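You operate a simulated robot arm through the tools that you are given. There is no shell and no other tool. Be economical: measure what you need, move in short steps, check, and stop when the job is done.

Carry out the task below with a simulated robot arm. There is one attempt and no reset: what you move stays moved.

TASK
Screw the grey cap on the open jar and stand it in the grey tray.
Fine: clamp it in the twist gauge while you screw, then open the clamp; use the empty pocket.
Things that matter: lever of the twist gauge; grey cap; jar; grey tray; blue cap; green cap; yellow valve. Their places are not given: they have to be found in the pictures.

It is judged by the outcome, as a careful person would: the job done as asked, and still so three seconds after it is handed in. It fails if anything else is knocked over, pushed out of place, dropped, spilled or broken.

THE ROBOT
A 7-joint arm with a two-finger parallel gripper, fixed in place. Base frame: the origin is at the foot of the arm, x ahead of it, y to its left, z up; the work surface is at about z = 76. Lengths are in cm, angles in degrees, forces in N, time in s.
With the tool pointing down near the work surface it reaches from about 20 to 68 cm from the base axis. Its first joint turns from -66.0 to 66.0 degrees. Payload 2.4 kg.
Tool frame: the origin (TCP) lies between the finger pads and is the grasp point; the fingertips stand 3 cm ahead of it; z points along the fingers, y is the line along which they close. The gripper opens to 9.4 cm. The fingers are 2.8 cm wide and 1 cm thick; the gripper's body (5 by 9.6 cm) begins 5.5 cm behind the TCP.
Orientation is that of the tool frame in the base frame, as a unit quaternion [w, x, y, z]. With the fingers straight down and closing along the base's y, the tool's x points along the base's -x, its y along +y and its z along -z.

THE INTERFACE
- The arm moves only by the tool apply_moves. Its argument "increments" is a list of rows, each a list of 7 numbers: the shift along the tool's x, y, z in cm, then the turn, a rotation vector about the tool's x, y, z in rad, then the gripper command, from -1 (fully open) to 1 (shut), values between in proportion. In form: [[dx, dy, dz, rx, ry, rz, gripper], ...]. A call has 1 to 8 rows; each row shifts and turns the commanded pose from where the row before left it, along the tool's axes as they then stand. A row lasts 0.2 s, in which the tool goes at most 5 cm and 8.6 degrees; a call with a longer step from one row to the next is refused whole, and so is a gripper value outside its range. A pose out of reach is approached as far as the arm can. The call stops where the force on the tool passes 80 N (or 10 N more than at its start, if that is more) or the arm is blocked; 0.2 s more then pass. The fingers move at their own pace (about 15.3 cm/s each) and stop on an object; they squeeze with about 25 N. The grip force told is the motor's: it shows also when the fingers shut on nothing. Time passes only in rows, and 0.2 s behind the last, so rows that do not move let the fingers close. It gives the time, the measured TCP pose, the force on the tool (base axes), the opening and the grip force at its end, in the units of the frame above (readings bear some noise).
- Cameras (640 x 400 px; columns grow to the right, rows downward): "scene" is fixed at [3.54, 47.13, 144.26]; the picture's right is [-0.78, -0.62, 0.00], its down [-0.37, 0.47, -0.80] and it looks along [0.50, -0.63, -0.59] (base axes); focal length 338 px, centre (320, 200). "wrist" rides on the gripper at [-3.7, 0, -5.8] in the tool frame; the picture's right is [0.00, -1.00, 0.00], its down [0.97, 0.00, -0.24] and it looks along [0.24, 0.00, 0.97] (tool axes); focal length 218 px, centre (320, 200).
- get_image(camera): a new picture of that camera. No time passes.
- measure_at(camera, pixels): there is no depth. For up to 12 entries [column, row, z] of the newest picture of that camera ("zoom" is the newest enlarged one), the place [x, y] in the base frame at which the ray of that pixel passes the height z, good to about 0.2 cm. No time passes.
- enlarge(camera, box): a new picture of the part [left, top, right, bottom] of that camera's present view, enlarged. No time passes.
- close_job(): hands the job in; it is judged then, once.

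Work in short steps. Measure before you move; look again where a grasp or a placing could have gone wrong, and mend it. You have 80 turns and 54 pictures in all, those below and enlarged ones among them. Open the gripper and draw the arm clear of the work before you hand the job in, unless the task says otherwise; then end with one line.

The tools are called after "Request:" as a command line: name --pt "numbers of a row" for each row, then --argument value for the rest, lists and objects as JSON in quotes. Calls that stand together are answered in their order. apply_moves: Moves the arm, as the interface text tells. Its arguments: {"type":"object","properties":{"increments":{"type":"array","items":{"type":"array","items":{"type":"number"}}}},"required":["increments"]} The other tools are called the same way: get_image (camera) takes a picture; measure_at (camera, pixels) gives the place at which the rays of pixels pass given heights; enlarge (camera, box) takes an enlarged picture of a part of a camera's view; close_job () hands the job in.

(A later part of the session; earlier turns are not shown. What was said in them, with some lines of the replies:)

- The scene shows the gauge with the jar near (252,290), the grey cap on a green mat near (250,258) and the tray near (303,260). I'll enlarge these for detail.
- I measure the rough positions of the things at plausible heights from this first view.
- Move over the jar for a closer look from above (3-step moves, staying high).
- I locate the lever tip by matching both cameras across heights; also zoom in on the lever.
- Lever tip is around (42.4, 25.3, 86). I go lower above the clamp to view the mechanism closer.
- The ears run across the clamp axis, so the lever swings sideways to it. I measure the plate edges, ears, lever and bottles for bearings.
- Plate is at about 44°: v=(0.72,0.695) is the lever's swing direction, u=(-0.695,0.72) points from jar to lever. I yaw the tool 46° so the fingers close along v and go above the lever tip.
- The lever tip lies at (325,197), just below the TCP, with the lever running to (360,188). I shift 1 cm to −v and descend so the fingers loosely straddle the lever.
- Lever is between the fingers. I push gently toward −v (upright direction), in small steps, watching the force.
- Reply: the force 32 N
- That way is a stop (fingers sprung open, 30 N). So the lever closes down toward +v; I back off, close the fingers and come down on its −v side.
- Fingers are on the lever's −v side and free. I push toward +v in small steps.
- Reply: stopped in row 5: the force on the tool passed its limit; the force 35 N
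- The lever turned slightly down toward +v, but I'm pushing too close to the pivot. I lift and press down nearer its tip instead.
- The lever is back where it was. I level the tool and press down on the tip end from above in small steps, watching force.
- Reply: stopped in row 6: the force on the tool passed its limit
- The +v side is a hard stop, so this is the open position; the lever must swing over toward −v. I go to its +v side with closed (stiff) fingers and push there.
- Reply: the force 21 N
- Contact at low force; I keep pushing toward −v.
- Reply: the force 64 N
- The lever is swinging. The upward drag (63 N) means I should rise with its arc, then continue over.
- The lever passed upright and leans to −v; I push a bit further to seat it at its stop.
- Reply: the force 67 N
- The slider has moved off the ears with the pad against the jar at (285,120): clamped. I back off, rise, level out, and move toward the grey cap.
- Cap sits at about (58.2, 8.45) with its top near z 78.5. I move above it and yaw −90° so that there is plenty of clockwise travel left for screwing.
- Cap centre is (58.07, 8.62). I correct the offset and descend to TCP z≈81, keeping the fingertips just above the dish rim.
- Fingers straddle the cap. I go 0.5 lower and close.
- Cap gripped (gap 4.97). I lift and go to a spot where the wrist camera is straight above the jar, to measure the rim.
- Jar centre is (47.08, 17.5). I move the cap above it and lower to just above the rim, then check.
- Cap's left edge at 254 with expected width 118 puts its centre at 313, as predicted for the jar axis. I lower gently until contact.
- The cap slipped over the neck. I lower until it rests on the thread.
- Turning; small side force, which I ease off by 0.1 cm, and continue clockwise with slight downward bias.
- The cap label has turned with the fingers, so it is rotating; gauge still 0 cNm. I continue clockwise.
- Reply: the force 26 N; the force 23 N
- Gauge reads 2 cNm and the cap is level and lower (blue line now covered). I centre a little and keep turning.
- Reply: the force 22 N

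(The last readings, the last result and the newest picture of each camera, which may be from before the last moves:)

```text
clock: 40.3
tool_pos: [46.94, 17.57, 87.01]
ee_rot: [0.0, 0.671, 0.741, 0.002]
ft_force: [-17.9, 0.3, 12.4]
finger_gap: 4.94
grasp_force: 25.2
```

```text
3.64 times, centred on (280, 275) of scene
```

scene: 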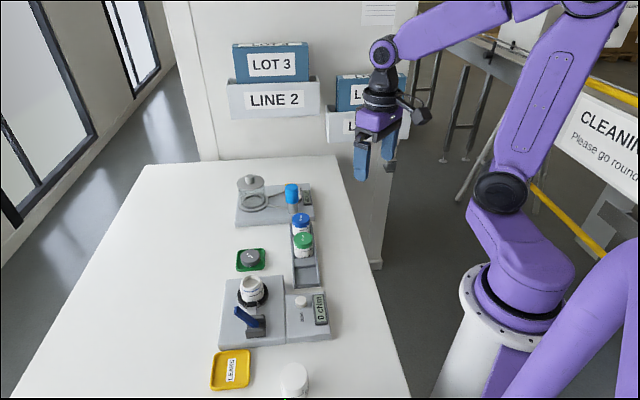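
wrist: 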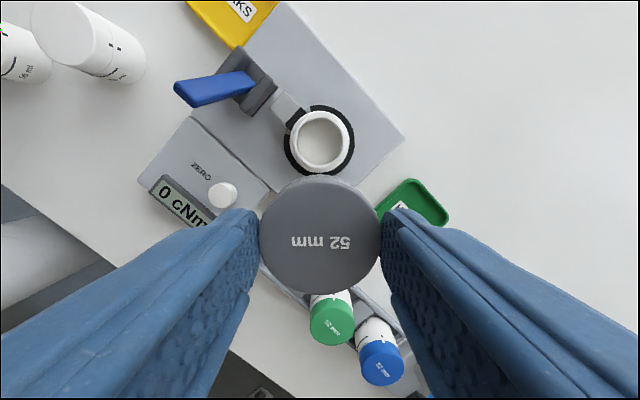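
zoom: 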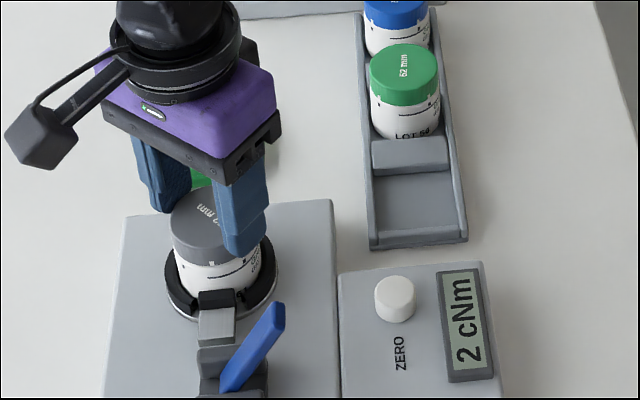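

Request:
apply_moves --pt "0 0 0 0 0 0.14 1" --pt "0 0 0 0 0 0.14 1" --pt "0 0 0 0 0 0.14 1" --pt "0 0 0 0 0 0.14 1" --pt "0 0 0 0 0 0.14 1" --pt "0 0 0 0 0 0 1"

Request:
enlarge --camera "scene" --box '[220, 240, 340, 330]'

```text
clock: 41.7
tool_pos: [47.28, 17.52, 87.09]
ee_rot: [0.0, 0.885, 0.466, 0.005]
ft_force: [-7.7, 10.9, 2.7]
finger_gap: 4.97
grasp_force: 25.2
```

```text
4.44 times, centred on (280, 285) of scene
```

zoom: 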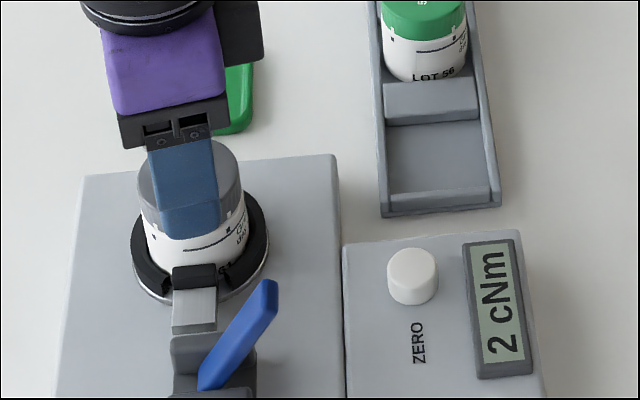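

Request:
apply_moves --pt "0 0 0 0 0 0.14 1" --pt "0 0 0 0 0 0.14 1" --pt "0 0 0 0 0 0.14 1" --pt "0 0 0 0 0 0.14 1" --pt "0 0 0 0 0 0 1"

Request:
apply_moves --pt "0 0 0 0 0 0.14 1" --pt "0 0 0 0 0 0.14 1" --pt "0 0 0 0 0 0.14 1" --pt "0 0 0 0 0 0 1"

Request:
enlarge --camera "scene" --box '[220, 220, 340, 330]'

```text
clock: 42.9
tool_pos: [47.09, 17.39, 86.9]
ee_rot: [-0.001, 0.979, 0.202, 0.005]
ft_force: [1.3, 9.3, 1.9]
finger_gap: 4.96
grasp_force: 25.4
```

```text
clock: 43.9
tool_pos: [42.3, 13.67, 87.18]
ee_rot: [-0.008, 0.998, 0.067, 0.004]
ft_force: [0.6, -0.1, 0.1]
finger_gap: 0.01
grasp_force: 24.8
out of reach, approached as far as the arm can: row 2, 3
```

```text
3.64 times, centred on (280, 275) of scene
```

zoom: 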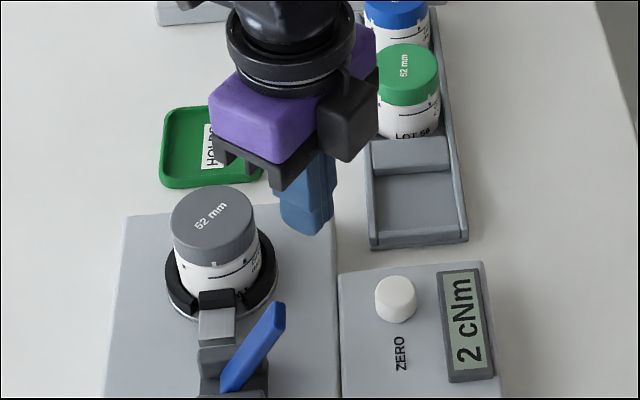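

The wrist hit its turning limit (~165° yaw) and let go; the cap stays level on the jar and nothing else moved. I raise up away from the jar and unwind carefully.

Request:
apply_moves --pt "-2.4 1.5 -3.9 0 0 -0.1 1"

```text
clock: 44.3
tool_pos: [40.14, 11.79, 90.94]
ee_rot: [-0.007, 0.993, 0.119, 0.005]
ft_force: [-0.3, 0.7, -1.0]
finger_gap: 0.01
grasp_force: 25.0
```

Request:
apply_moves --pt "0 0 -4 0 0 -0.146 0" --pt "0 0 -3 0 0 -0.146 -1" --pt "0 0 0 0 0 -0.146 -1" --pt "0 0 0 0 0 -0.146 -1" --pt "0 0 0 0 0 -0.146 -1" --pt "0 0 0 0 0 -0.146 -1" --pt "0 0 0 0 0 -0.146 -1" --pt "0 0 0 0 0 -0.146 -1"

Request:
apply_moves --pt "0 0 0 0 0 -0.146 -1" --pt "0 0 0 0 0 -0.146 -1" --pt "0 0 0 0 0 -0.146 -1" --pt "0 0 0 0 0 -0.146 -1" --pt "0 0 0 0 0 -0.146 -1" --pt "0 0 0 0 0 -0.146 -1" --pt "0 0 0 0 0 -0.146 -1" --pt "0 0 0 0 0 -0.146 -1"

Request:
apply_moves --pt "0 0 0 0 0 -0.146 -1" --pt "0 0 0 0 0 -0.146 -1" --pt "0 0 0 0 0 -0.146 -1" --pt "0 0 0 0 0 -0.146 -1" --pt "0 0 0 0 0 -0.146 -1" --pt "0 0 0 0 0 -0.146 -1" --pt "0 0 0 0 0 -0.146 -1" --pt "0 0 0 0 0 -0.146 -1"

Request:
apply_moves --pt "0 0 0 0 0 -0.146 -1" --pt "0 0 0 0 0 -0.146 -1" --pt "0 0 0 0 0 -0.146 -1" --pt "0 0 0 0 0 0 -1"

```text
clock: 46.1
tool_pos: [40.05, 11.75, 98.2]
ee_rot: [-0.004, 0.762, 0.647, 0.008]
ft_force: [-0.2, -0.7, 0.0]
finger_gap: 9.41
grasp_force: 0.1
```

```text
clock: 47.9
tool_pos: [39.88, 11.77, 98.06]
ee_rot: [0.002, 0.279, 0.96, 0.008]
ft_force: [-0.2, -0.9, 0.5]
finger_gap: 9.39
grasp_force: 0.1
```

```text
clock: 49.7
tool_pos: [39.94, 11.64, 98.04]
ee_rot: [0.006, -0.297, 0.955, 0.007]
ft_force: [0.2, 0.7, -0.4]
finger_gap: 9.4
grasp_force: 0.0
```

```text
clock: 50.7
tool_pos: [39.98, 11.63, 98.2]
ee_rot: [0.006, -0.497, 0.868, 0.004]
ft_force: [0.2, 0.5, -0.6]
finger_gap: 9.39
grasp_force: 0.1
```

Unwound to −60° yaw. I level slightly, move above the jar, and check.

Request:
apply_moves --pt "0 0 0 0 0.0144 0 -1" --pt "-2.9 -1.06 0 0 0 0 -1" --pt "-2.9 -1.06 0 0 0 0 -1" --pt "-2.82 -1.07 0 0 0 0 -1" --pt "0 0 3 0 0 0 -1" --pt "0 0 0 0 0 0 -1"

Request:
get_image --camera "wrist"

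```text
clock: 52.1
tool_pos: [47.09, 17.46, 95.03]
ee_rot: [0.001, -0.497, 0.868, 0.001]
ft_force: [-0.3, -0.2, 0.2]
finger_gap: 9.43
grasp_force: 0.1
```

```text
12 pictures are left
```

wrist: 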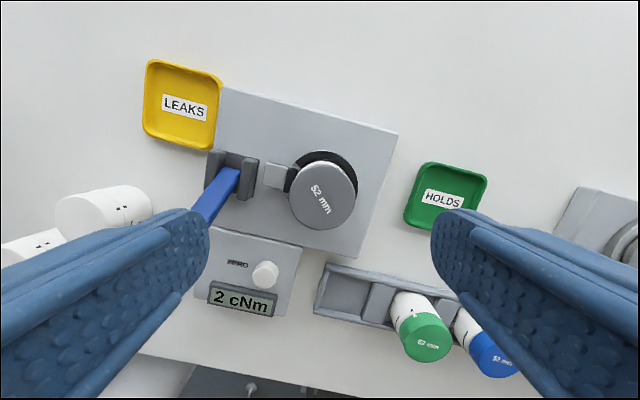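

Request:
measure_at --camera "wrist" --pixels '[[323.5, 193.5, 85], [323.5, 193.5, 84.6], [289, 193, 85], [358, 193, 85]]'

```text
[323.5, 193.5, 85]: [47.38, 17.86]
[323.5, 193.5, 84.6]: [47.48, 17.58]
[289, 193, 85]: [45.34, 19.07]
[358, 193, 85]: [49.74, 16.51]
```

I nudge over, descend around the cap and grip it again.

Request:
apply_moves --pt "-0.15 -0.05 4 0 0 0 -1" --pt "0 0 3 0 0 0 -1" --pt "0 0 1.1 0 0 0 -1" --pt "0 0 0 0 0 0 0" --pt "0 0 0 0 0 0 0.5" --pt "0 0 0 0 0 0 1" --pt "0 0 0 0 0 0 1"

Request:
apply_moves --pt "0 0 0 0 0 0.12 1" --pt "0 0 0 0 0 0.12 1" --pt "0 0 0 0 0 0.12 1" --pt "0 0 0 0 0 0.12 1" --pt "0 0 0 0 0 0 1"

Request:
enlarge --camera "scene" --box '[220, 240, 340, 330]'

```text
clock: 53.7
tool_pos: [47.08, 17.61, 87.04]
ee_rot: [0.002, -0.496, 0.868, 0.001]
ft_force: [5.9, -1.8, -0.6]
finger_gap: 4.96
grasp_force: 25.1
```

```text
clock: 54.9
tool_pos: [47.24, 17.45, 87.05]
ee_rot: [-0.001, -0.274, 0.962, 0.002]
ft_force: [8.0, -13.4, -6.7]
finger_gap: 4.96
grasp_force: 24.9
```

```text
4.44 times, centred on (280, 285) of scene
```

zoom: 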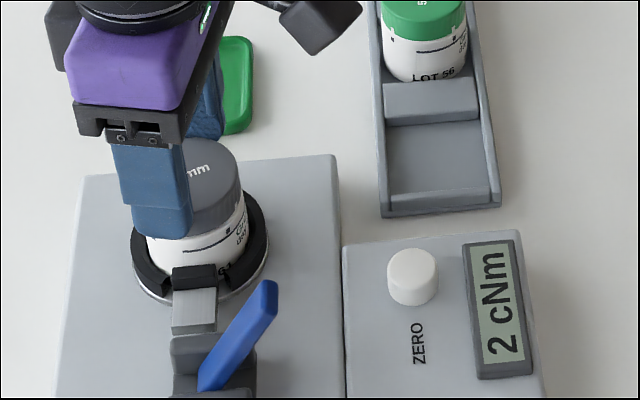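

Cap pulling down, still 2 cNm. I continue, following down slightly.

Request:
apply_moves --pt "0 0 0.06 0 0 0.13 1" --pt "0 0 0.01 0 0 0.13 1" --pt "0 0 0.01 0 0 0.13 1" --pt "0 0 0.01 0 0 0.13 1" --pt "0 0 0.01 0 0 0.13 1" --pt "0 0 0 0 0 0 1"

Request:
apply_moves --pt "0 0 0.01 0 0 0.13 1" --pt "0 0 0.01 0 0 0.13 1" --pt "0 0 0.01 0 0 0.13 1" --pt "0 0 0.01 0 0 0.13 1" --pt "0 0 0.01 0 0 0.13 1" --pt "0 0 0 0 0 0 1"

Request:
enlarge --camera "scene" --box '[220, 240, 340, 330]'

```text
clock: 56.3
tool_pos: [47.22, 17.23, 86.87]
ee_rot: [-0.001, 0.05, 0.999, 0.0]
ft_force: [6.7, -25.5, -1.8]
finger_gap: 4.96
grasp_force: 24.9
```

```text
clock: 57.7
tool_pos: [46.89, 17.57, 86.89]
ee_rot: [-0.006, 0.365, 0.931, -0.002]
ft_force: [-12.7, -23.2, 0.7]
finger_gap: 4.96
grasp_force: 25.1
```

```text
4.44 times, centred on (280, 285) of scene
```

zoom: 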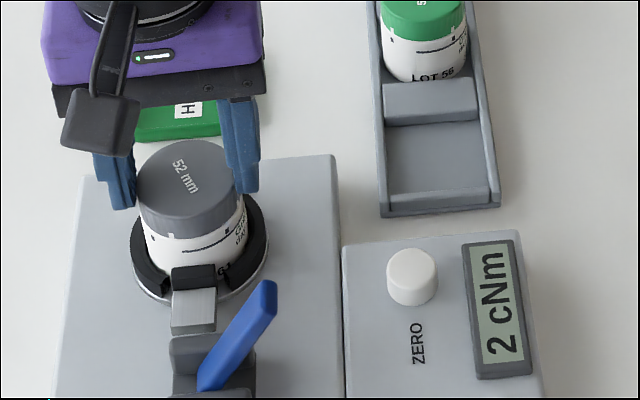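

Still 2 cNm after about 350° of turning. I relieve the side force and go on toward the wrist's limit.

Request:
apply_moves --pt "-0.05 -0.18 0 0 0 0.1 1" --pt "0 0 0.01 0 0 0.13 1" --pt "0 0 0.01 0 0 0.13 1" --pt "0 0 0.01 0 0 0.13 1" --pt "0 0 0.01 0 0 0.13 1" --pt "0 0 0.01 0 0 0.13 1" --pt "0 0 0 0 0 0 1"

Request:
apply_moves --pt "0 0 0.01 0 0 0.13 1" --pt "0 0 0.01 0 0 0.13 1" --pt "0 0 0.01 0 0 0.13 1" --pt "0 0 0.01 0 0 0.13 1" --pt "0 0 0.01 0 0 0.13 1" --pt "0 0 0.01 0 0 0.13 1" --pt "0 0 0 0 0 0 1"

Request:
enlarge --camera "scene" --box '[220, 240, 340, 330]'

```text
clock: 59.3
tool_pos: [47.05, 17.6, 86.85]
ee_rot: [-0.002, 0.678, 0.735, 0.001]
ft_force: [-11.7, -3.4, 1.4]
finger_gap: 4.94
grasp_force: 25.2
```

```text
clock: 60.9
tool_pos: [47.21, 17.53, 86.78]
ee_rot: [-0.001, 0.907, 0.42, 0.003]
ft_force: [1.6, 0.4, 0.6]
finger_gap: 4.97
grasp_force: 25.1
```

```text
4.44 times, centred on (280, 285) of scene
```

zoom: 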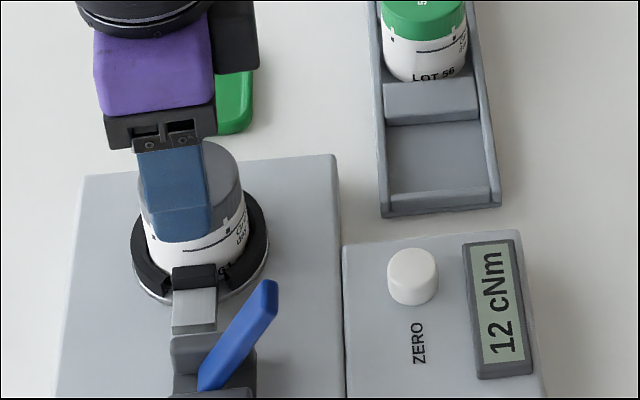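

12 cNm: the cap is seating, and a cap tick now lines up with the jar's black mark at (228,228). I compare with the closed green and blue jars.

Request:
enlarge --camera "scene" --box '[275, 205, 330, 260]'

```text
7.27 times, centred on (302, 232) of scene
```

zoom: 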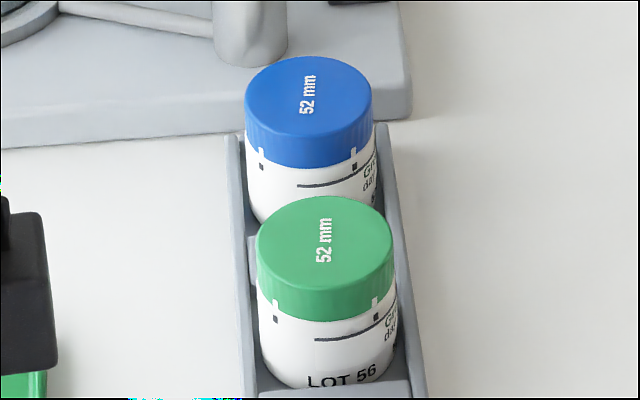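

On the closed jars the white ticks line up with the black squares. I snug slightly further (0.06 rad) and read the gauge.

Request:
apply_moves --pt "0 0 0 0 0 0.06 1" --pt "0 0 0 0 0 0 1"

Request:
enlarge --camera "scene" --box '[240, 260, 330, 320]'

```text
clock: 61.5
tool_pos: [47.08, 17.46, 86.94]
ee_rot: [-0.001, 0.92, 0.392, 0.001]
ft_force: [5.5, -3.2, 1.2]
finger_gap: 4.95
grasp_force: 25.5
```

```text
6.67 times, centred on (285, 290) of scene
```

zoom: 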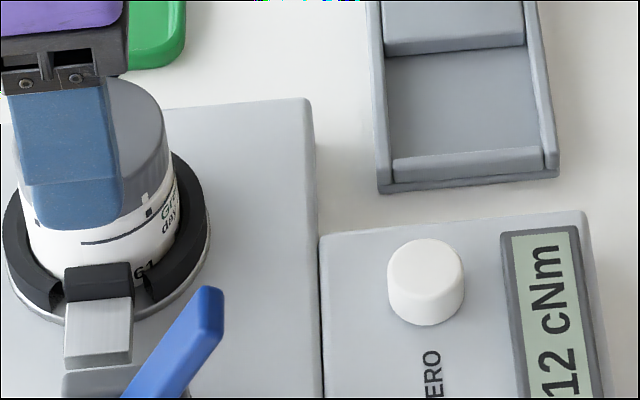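

Reading is 12 cNm with ticks aligned to the marks. One more small snug turn and read again.

Request:
apply_moves --pt "0 0 0 0 0 0.08 1" --pt "0 0 0 0 0 0 1" --pt "0 0 0 0 0 0 1"

Request:
enlarge --camera "scene" --box '[230, 255, 330, 330]'

```text
clock: 62.3
tool_pos: [47.1, 17.39, 86.81]
ee_rot: [-0.001, 0.934, 0.356, 0.0]
ft_force: [7.4, -4.5, 1.0]
finger_gap: 4.96
grasp_force: 24.7
```

```text
5.33 times, centred on (280, 292) of scene
```

zoom: 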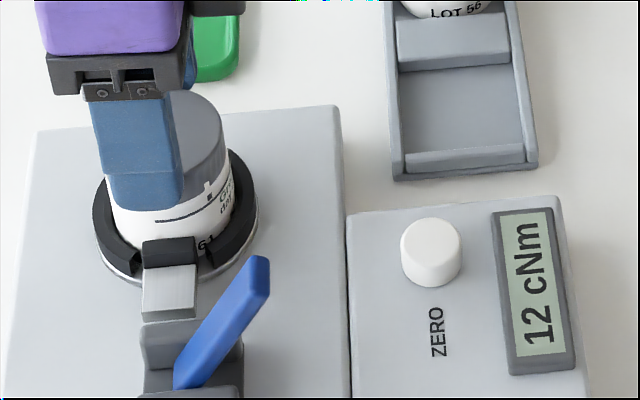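

The ticks stay aligned while the fingers no longer drive it further at 12 cNm: cap is seated. I release, rise, and unwind to the lever yaw (46°).

Request:
apply_moves --pt "0 0 0 0 0 0 0" --pt "0 0 0 0 0 0 -1" --pt "0 0 0 0 0 0 -1" --pt "0 0 -4 0 0 0 -1" --pt "0 0 -4 0 0 -0.146 -1" --pt "0 0 -2 0 0 -0.146 -1" --pt "0 0 0 0 0 -0.146 -1" --pt "0 0 0 0 0 -0.146 -1"

Request:
apply_moves --pt "0 0 0 0 0 -0.146 -1" --pt "0 0 0 0 0 -0.146 -1" --pt "0 0 0 0 0 -0.146 0" --pt "0 0 0 0 0 -0.146 1" --pt "0 0 0 0 0 -0.146 1" --pt "0 0 0 0 0 -0.146 1" --pt "0 0 0 0 0 -0.15 1" --pt "0 0 0 0 0 0 1"

```text
clock: 64.1
tool_pos: [47.22, 17.45, 96.78]
ee_rot: [-0.001, 0.791, 0.612, 0.001]
ft_force: [-0.4, -0.4, -0.1]
finger_gap: 9.4
grasp_force: 0.1
```

```text
clock: 65.9
tool_pos: [47.12, 17.4, 96.81]
ee_rot: [-0.001, 0.389, 0.921, 0.001]
ft_force: [1.3, -0.4, -0.5]
finger_gap: 0.0
grasp_force: 24.5
```

Request:
apply_moves --pt "2.77 -2.4 0 0 0 0 1" --pt "2.77 -2.4 0 0 0 0 1" --pt "2.76 -2.4 0 0 0 0 1" --pt "0 0 4 0 0 0 1" --pt "0 0 4 0 0 0 1" --pt "0 0 2.2 0 0 0 1" --pt "0 0 0 0 0 0 1"

Request:
apply_moves --pt "0 1 0 0 0 0 1" --pt "0 0.6 0 0 0 0 1" --pt "0 0 0 0 0 0 1"

Request:
enlarge --camera "scene" --box '[210, 255, 310, 345]'

```text
clock: 67.5
tool_pos: [36.17, 18.57, 86.69]
ee_rot: [-0.001, 0.39, 0.921, 0.002]
ft_force: [-0.4, -0.2, 0.4]
finger_gap: 0.01
grasp_force: 25.2
```

```text
clock: 68.3
tool_pos: [37.28, 19.66, 86.5]
ee_rot: [-0.001, 0.389, 0.921, 0.001]
ft_force: [-2.0, -2.1, 1.7]
finger_gap: 0.0
grasp_force: 25.0
```

```text
4.44 times, centred on (260, 300) of scene
```

zoom: 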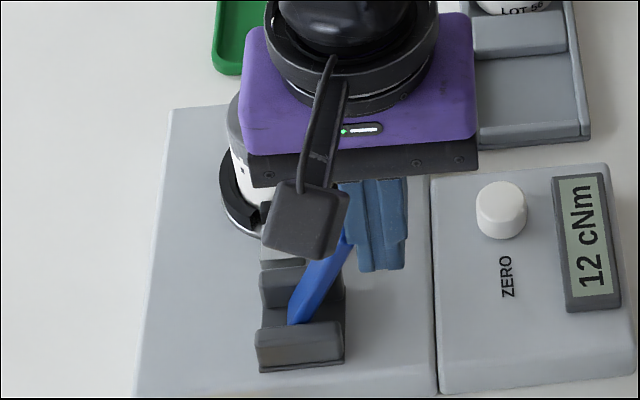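

Contact at the lever's −v side. I push it back over toward +v along its arc.

Request:
apply_moves --pt "0 0.5 -0.2 0 0 0 1" --pt "0 0.6 -0.3 0 0 0 1" --pt "0 0.6 -0.3 0 0 0 1" --pt "0 0.6 -0.3 0 0 0 1" --pt "0 0.6 -0.1 0 0 0 1" --pt "0 0.6 0 0 0 0 1" --pt "0 0.6 0 0 0 0 1" --pt "0 0 0 0 0 0 1"

Request:
apply_moves --pt "0 0.5 0.1 0 0 0 1" --pt "0 0.4 0.2 0 0 0 1" --pt "0 0 0 0 0 0 1"

```text
clock: 70.1
tool_pos: [40.29, 22.5, 87.76]
ee_rot: [-0.001, 0.39, 0.921, 0.001]
ft_force: [0.3, -0.5, 0.7]
finger_gap: 0.01
grasp_force: 25.0
```

```text
clock: 70.9
tool_pos: [41.0, 23.05, 87.42]
ee_rot: [-0.002, 0.39, 0.921, 0.001]
ft_force: [-0.2, 0.1, -0.2]
finger_gap: 0.01
grasp_force: 25.1
```

Request:
apply_moves --pt "0 0.4 0.2 0 0 0 1" --pt "0 0.4 0.1 0 0 0 1" --pt "0 0.2 0 0 0 0 1" --pt "0 0 0 0 0 0 1"

Request:
enlarge --camera "scene" --box '[210, 255, 310, 345]'

```text
clock: 71.9
tool_pos: [41.37, 23.32, 87.12]
ee_rot: [-0.006, 0.392, 0.92, -0.006]
ft_force: [-22.0, -36.4, 61.4]
finger_gap: 0.0
grasp_force: 25.2
```

```text
4.44 times, centred on (260, 300) of scene
```

zoom: 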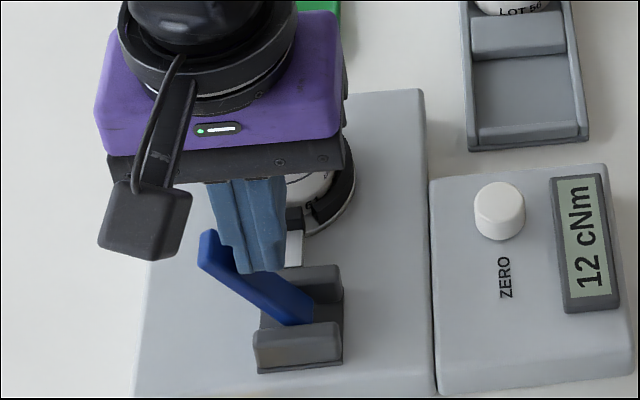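

The lever is back at its open stop. I back off, rise, open and go to view the empty pocket from above.

Request:
apply_moves --pt "0 -1.2 0 0 0 0 1" --pt "0 0 -4 0 0 0 1" --pt "0 0 -4 0 0 0 1" --pt "0 0 -3 0 0 0 0" --pt "-2.92 -2.95 0 0 0 0 -1" --pt "-2.92 -2.95 0 0 0 0 -1" --pt "-2.92 -2.95 0 0 0 0 -1" --pt "-2.92 -2.95 0 0 0 0 -1"

Request:
apply_moves --pt "0 0 0 0 0 0 -1"

Request:
get_image --camera "wrist"

```text
clock: 73.7
tool_pos: [40.46, 6.01, 98.33]
ee_rot: [-0.001, 0.39, 0.921, 0.002]
ft_force: [-0.7, 0.2, 0.9]
finger_gap: 9.38
grasp_force: 0.0
```

```text
clock: 74.1
tool_pos: [40.42, 6.15, 98.36]
ee_rot: [0.0, 0.39, 0.921, 0.001]
ft_force: [-0.1, -0.2, 0.0]
finger_gap: 9.37
grasp_force: 0.1
```

```text
3 pictures are left
```

wrist: 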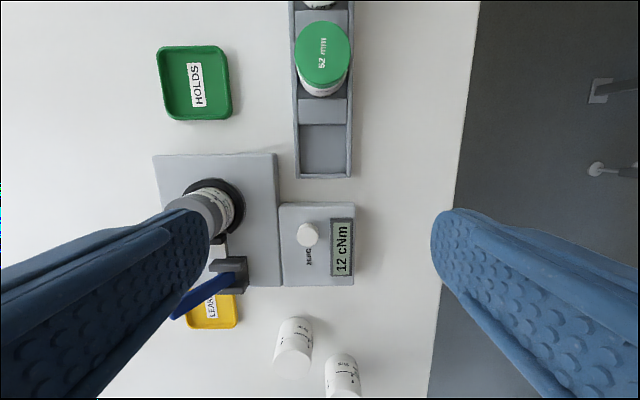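

I measure the pocket: floor corners (301,126)–(347,172), centre about (324,149), plus the green jar for spacing.

Request:
measure_at --camera "wrist" --pixels '[[324, 149, 77], [324, 149, 76.5], [302, 126, 77], [347, 126, 77], [301, 172, 77], [347, 172, 77], [323, 53, 85], [324, 99, 78.5], [324, 124, 78.5], [296, 178, 78], [352, 177, 78]]'

Request:
measure_at --camera "scene" --pixels '[[306, 271, 77], [303, 242, 85], [302, 222, 85]]'

```text
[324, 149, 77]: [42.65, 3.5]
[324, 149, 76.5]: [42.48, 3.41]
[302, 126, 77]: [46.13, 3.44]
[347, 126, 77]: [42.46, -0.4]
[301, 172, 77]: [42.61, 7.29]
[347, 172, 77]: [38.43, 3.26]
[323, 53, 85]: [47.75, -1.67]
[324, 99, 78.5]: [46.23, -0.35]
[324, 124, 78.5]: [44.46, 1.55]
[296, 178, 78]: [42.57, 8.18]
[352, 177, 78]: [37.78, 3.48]
```

```text
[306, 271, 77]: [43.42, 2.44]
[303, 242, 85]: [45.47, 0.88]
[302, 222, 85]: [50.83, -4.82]
```

Pocket centre ≈ (42.4, 3.4). Now I fetch the jar: move above it, descend with fingers along v, and grip the cap.

Request:
apply_moves --pt "0.86 3.17 0 0 0 0 -1" --pt "0.86 3.17 0 0 0 0 -1" --pt "0.86 3.17 0 0 0 0 -1" --pt "0.87 3.17 0 0 0 0 -1" --pt "0 0 4 0 0 0 -1" --pt "0 0 4 0 0 0 -1" --pt "0 0 3.9 0 0 0 -1" --pt "0 0 0 0 0 0 -1"

Request:
apply_moves --pt "0 0 0 0 0 0 0" --pt "0 0 0 0 0 0 0.5" --pt "0 0 0 0 0 0 1" --pt "0 0 0 0 0 0 1" --pt "0 0 0 0 0 0 1"

```text
clock: 75.9
tool_pos: [47.2, 17.71, 86.09]
ee_rot: [-0.001, 0.39, 0.921, 0.001]
ft_force: [0.2, 0.0, -0.4]
finger_gap: 9.42
grasp_force: 0.0
```

```text
clock: 77.1
tool_pos: [47.07, 17.75, 86.18]
ee_rot: [-0.002, 0.39, 0.921, 0.0]
ft_force: [-2.3, -1.3, 0.6]
finger_gap: 4.97
grasp_force: 24.6
```

Gripped (4.97). I lift slowly, checking for load, up clear of the ring.

Request:
apply_moves --pt "0 0 -0.5 0 0 0 1" --pt "0 0 -1 0 0 0 1" --pt "0 0 -2 0 0 0 1" --pt "0 0 -3 0 0 0 1" --pt "0 0 -4 0 0 0 1" --pt "0 0 0 0 0 0 1"

```text
clock: 78.5
tool_pos: [47.27, 17.51, 96.69]
ee_rot: [0.0, 0.39, 0.921, 0.001]
ft_force: [0.9, 0.7, -2.0]
finger_gap: 4.97
grasp_force: 25.0
```

Lifted (about 2 N more load). I carry it to above the pocket and lower to just above the walls, then check.

Request:
apply_moves --pt "-1.364 -2.64 0 0 0 0 1" --pt "-1.364 -2.64 0 0 0 0 1" --pt "-1.364 -2.64 0 0 0 0 1" --pt "-1.364 -2.64 0 0 0 0 1" --pt "-1.364 -2.64 0 0 0 0 1" --pt "0 0 4 0 0 0 1" --pt "0 0 4 0 0 0 1" --pt "0 0 0 0 0 0 1"

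Request:
enlarge --camera "scene" --box '[265, 220, 345, 300]'

```text
clock: 80.3
tool_pos: [42.42, 3.47, 88.57]
ee_rot: [-0.001, 0.391, 0.921, 0.001]
ft_force: [-0.1, -0.2, -1.2]
finger_gap: 4.95
grasp_force: 24.8
```

```text
5.00 times, centred on (305, 260) of scene
```

zoom: 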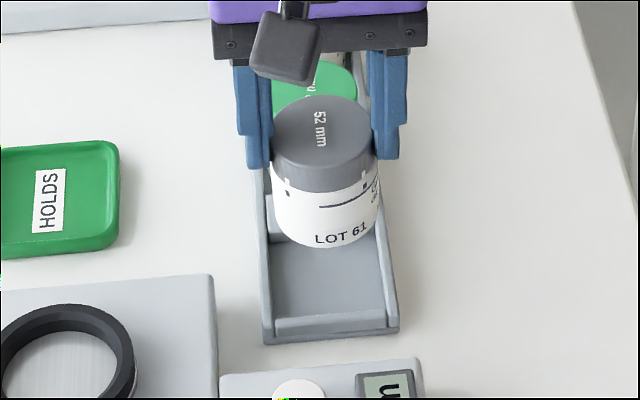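

Jar hangs over the pocket with ticks aligned. I lower in small steps, watching the force to detect floor versus wall.

Request:
apply_moves --pt "0 0 0.8 0 0 0 1" --pt "0 0 0.5 0 0 0 1" --pt "0 0 0.4 0 0 0 1" --pt "0 0 0.3 0 0 0 1" --pt "0 0 0.3 0 0 0 1" --pt "0 0 0 0 0 0 1"

Request:
apply_moves --pt "0 0 0.3 0 0 0 1" --pt "0 0 0.3 0 0 0 1" --pt "0 0 0 0 0 0 1"

```text
clock: 81.7
tool_pos: [42.4, 3.58, 86.51]
ee_rot: [0.0, 0.39, 0.921, 0.001]
ft_force: [-0.5, 0.4, -0.8]
finger_gap: 4.97
grasp_force: 24.8
```

```text
clock: 82.5
tool_pos: [42.42, 3.47, 85.78]
ee_rot: [0.0, 0.39, 0.921, 0.001]
ft_force: [-0.6, 0.1, -0.5]
finger_gap: 4.96
grasp_force: 24.8
```

Request:
apply_moves --pt "0 0 0.3 0 0 0 1" --pt "0 0 0.2 0 0 0 1" --pt "0 0 0 0 0 0 1"

Request:
apply_moves --pt "0 0 0.2 0 0 0 1" --pt "0 0 0.2 0 0 0 1" --pt "0 0 0 0 0 0 1"

```text
clock: 83.3
tool_pos: [42.37, 3.57, 85.47]
ee_rot: [-0.001, 0.39, 0.921, 0.002]
ft_force: [0.6, -0.3, -1.1]
finger_gap: 4.95
grasp_force: 24.9
```

```text
clock: 84.1
tool_pos: [42.45, 3.4, 84.93]
ee_rot: [-0.001, 0.39, 0.921, 0.001]
ft_force: [0.7, -0.6, -1.4]
finger_gap: 4.97
grasp_force: 24.8
```

Request:
apply_moves --pt "0 0 0.2 0 0 0 1" --pt "0 0 0.2 0 0 0 1" --pt "0 0 0 0 0 0 1"

Request:
apply_moves --pt "0 0 0.2 0 0 0 1" --pt "0 0 0 0 0 0 1"

```text
clock: 84.9
tool_pos: [42.4, 3.51, 84.54]
ee_rot: [0.0, 0.39, 0.921, 0.001]
ft_force: [1.2, 0.2, -1.2]
finger_gap: 4.96
grasp_force: 24.8
```

```text
clock: 85.5
tool_pos: [42.26, 3.62, 84.33]
ee_rot: [-0.001, 0.39, 0.921, 0.0]
ft_force: [0.8, -0.5, -1.7]
finger_gap: 4.95
grasp_force: 24.9
```

Request:
apply_moves --pt "0 0 0.2 0 0 0 1" --pt "0 0 0 0 0 0 1"

Request:
apply_moves --pt "0 0 0.15 0 0 0 1" --pt "0 0 0 0 0 0 1"

```text
clock: 86.1
tool_pos: [42.43, 3.62, 84.17]
ee_rot: [-0.001, 0.39, 0.921, 0.002]
ft_force: [0.2, 0.1, -0.7]
finger_gap: 4.97
grasp_force: 25.5
```

```text
clock: 86.7
tool_pos: [42.36, 3.63, 83.99]
ee_rot: [0.0, 0.389, 0.921, 0.0]
ft_force: [0.0, -0.3, -1.2]
finger_gap: 4.96
grasp_force: 24.9
```

Request:
apply_moves --pt "0 0 0.15 0 0 0 1" --pt "0 0 0.15 0 0 0 1" --pt "0 0 0 0 0 0 1"

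Request:
apply_moves --pt "0 0 0.15 0 0 0 1" --pt "0 0 0 0 0 0 1"

```text
clock: 87.5
tool_pos: [42.35, 3.53, 83.71]
ee_rot: [-0.001, 0.39, 0.921, 0.001]
ft_force: [0.2, -0.7, -0.2]
finger_gap: 4.95
grasp_force: 24.8
```

```text
clock: 88.1
tool_pos: [42.53, 3.54, 83.58]
ee_rot: [-0.001, 0.391, 0.92, 0.001]
ft_force: [-2.8, -0.9, 9.4]
finger_gap: 4.94
grasp_force: 24.3
```

Contact (9 N up). I check it is down in the pocket before releasing.

Request:
enlarge --camera "scene" --box '[265, 220, 345, 300]'

```text
5.00 times, centred on (305, 260) of scene
```

zoom: 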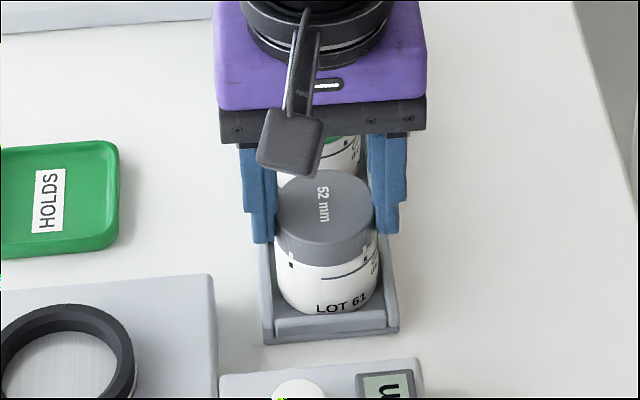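

It is down inside the pocket walls. I ease the load, open, rise straight up and take the arm clear.

Request:
apply_moves --pt "0 0 -0.08 0 0 0 1" --pt "0 0 0 0 0 0 -0.2" --pt "0 0 0 0 0 0 -0.6" --pt "0 0 0 0 0 0 -1" --pt "0 0 -2 0 0 0 -1" --pt "0 0 -4 0 0 0 -1" --pt "0 0 -4 0 0 0 -1" --pt "0 0 -4 0 0 0 -1"

Request:
apply_moves --pt "0 0 -4 0 0 0 -1" --pt "3 -3 -2 0 0 0 -1" --pt "3 -3 0 0 0 0 -1" --pt "0 0 0 0 0 0 -1"

Request:
enlarge --camera "scene" --box '[205, 200, 345, 350]'

```text
clock: 89.9
tool_pos: [42.34, 3.51, 97.76]
ee_rot: [-0.002, 0.39, 0.921, 0.001]
ft_force: [0.1, -0.1, 0.4]
finger_gap: 9.41
grasp_force: 0.1
```

```text
clock: 90.9
tool_pos: [33.7, 3.55, 103.7]
ee_rot: [-0.002, 0.391, 0.92, 0.002]
ft_force: [0.0, 0.2, 0.5]
finger_gap: 9.41
grasp_force: 0.1
```

```text
2.67 times, centred on (275, 275) of scene
```

zoom: 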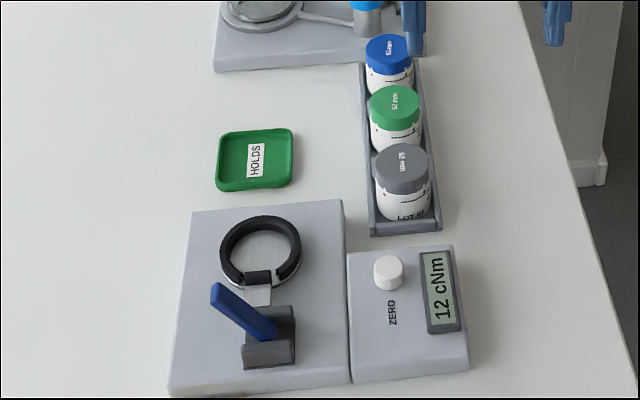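

The jar stands capped in the pocket like its neighbours. The clamp lever is open and the arm is clear, so I hand in.

Request:
close_job

```text
The job is handed in.
```

The grey cap is screwed onto the jar until its ticks lined up with the jar's marks (gauge reads 12 cNm). The clamp is open, and the jar stands in the tray's empty pocket. Partway through screwing, the wrist reached its turning limit and the gripper came off the cap. I gripped it again and finished, and saw nothing else moved.
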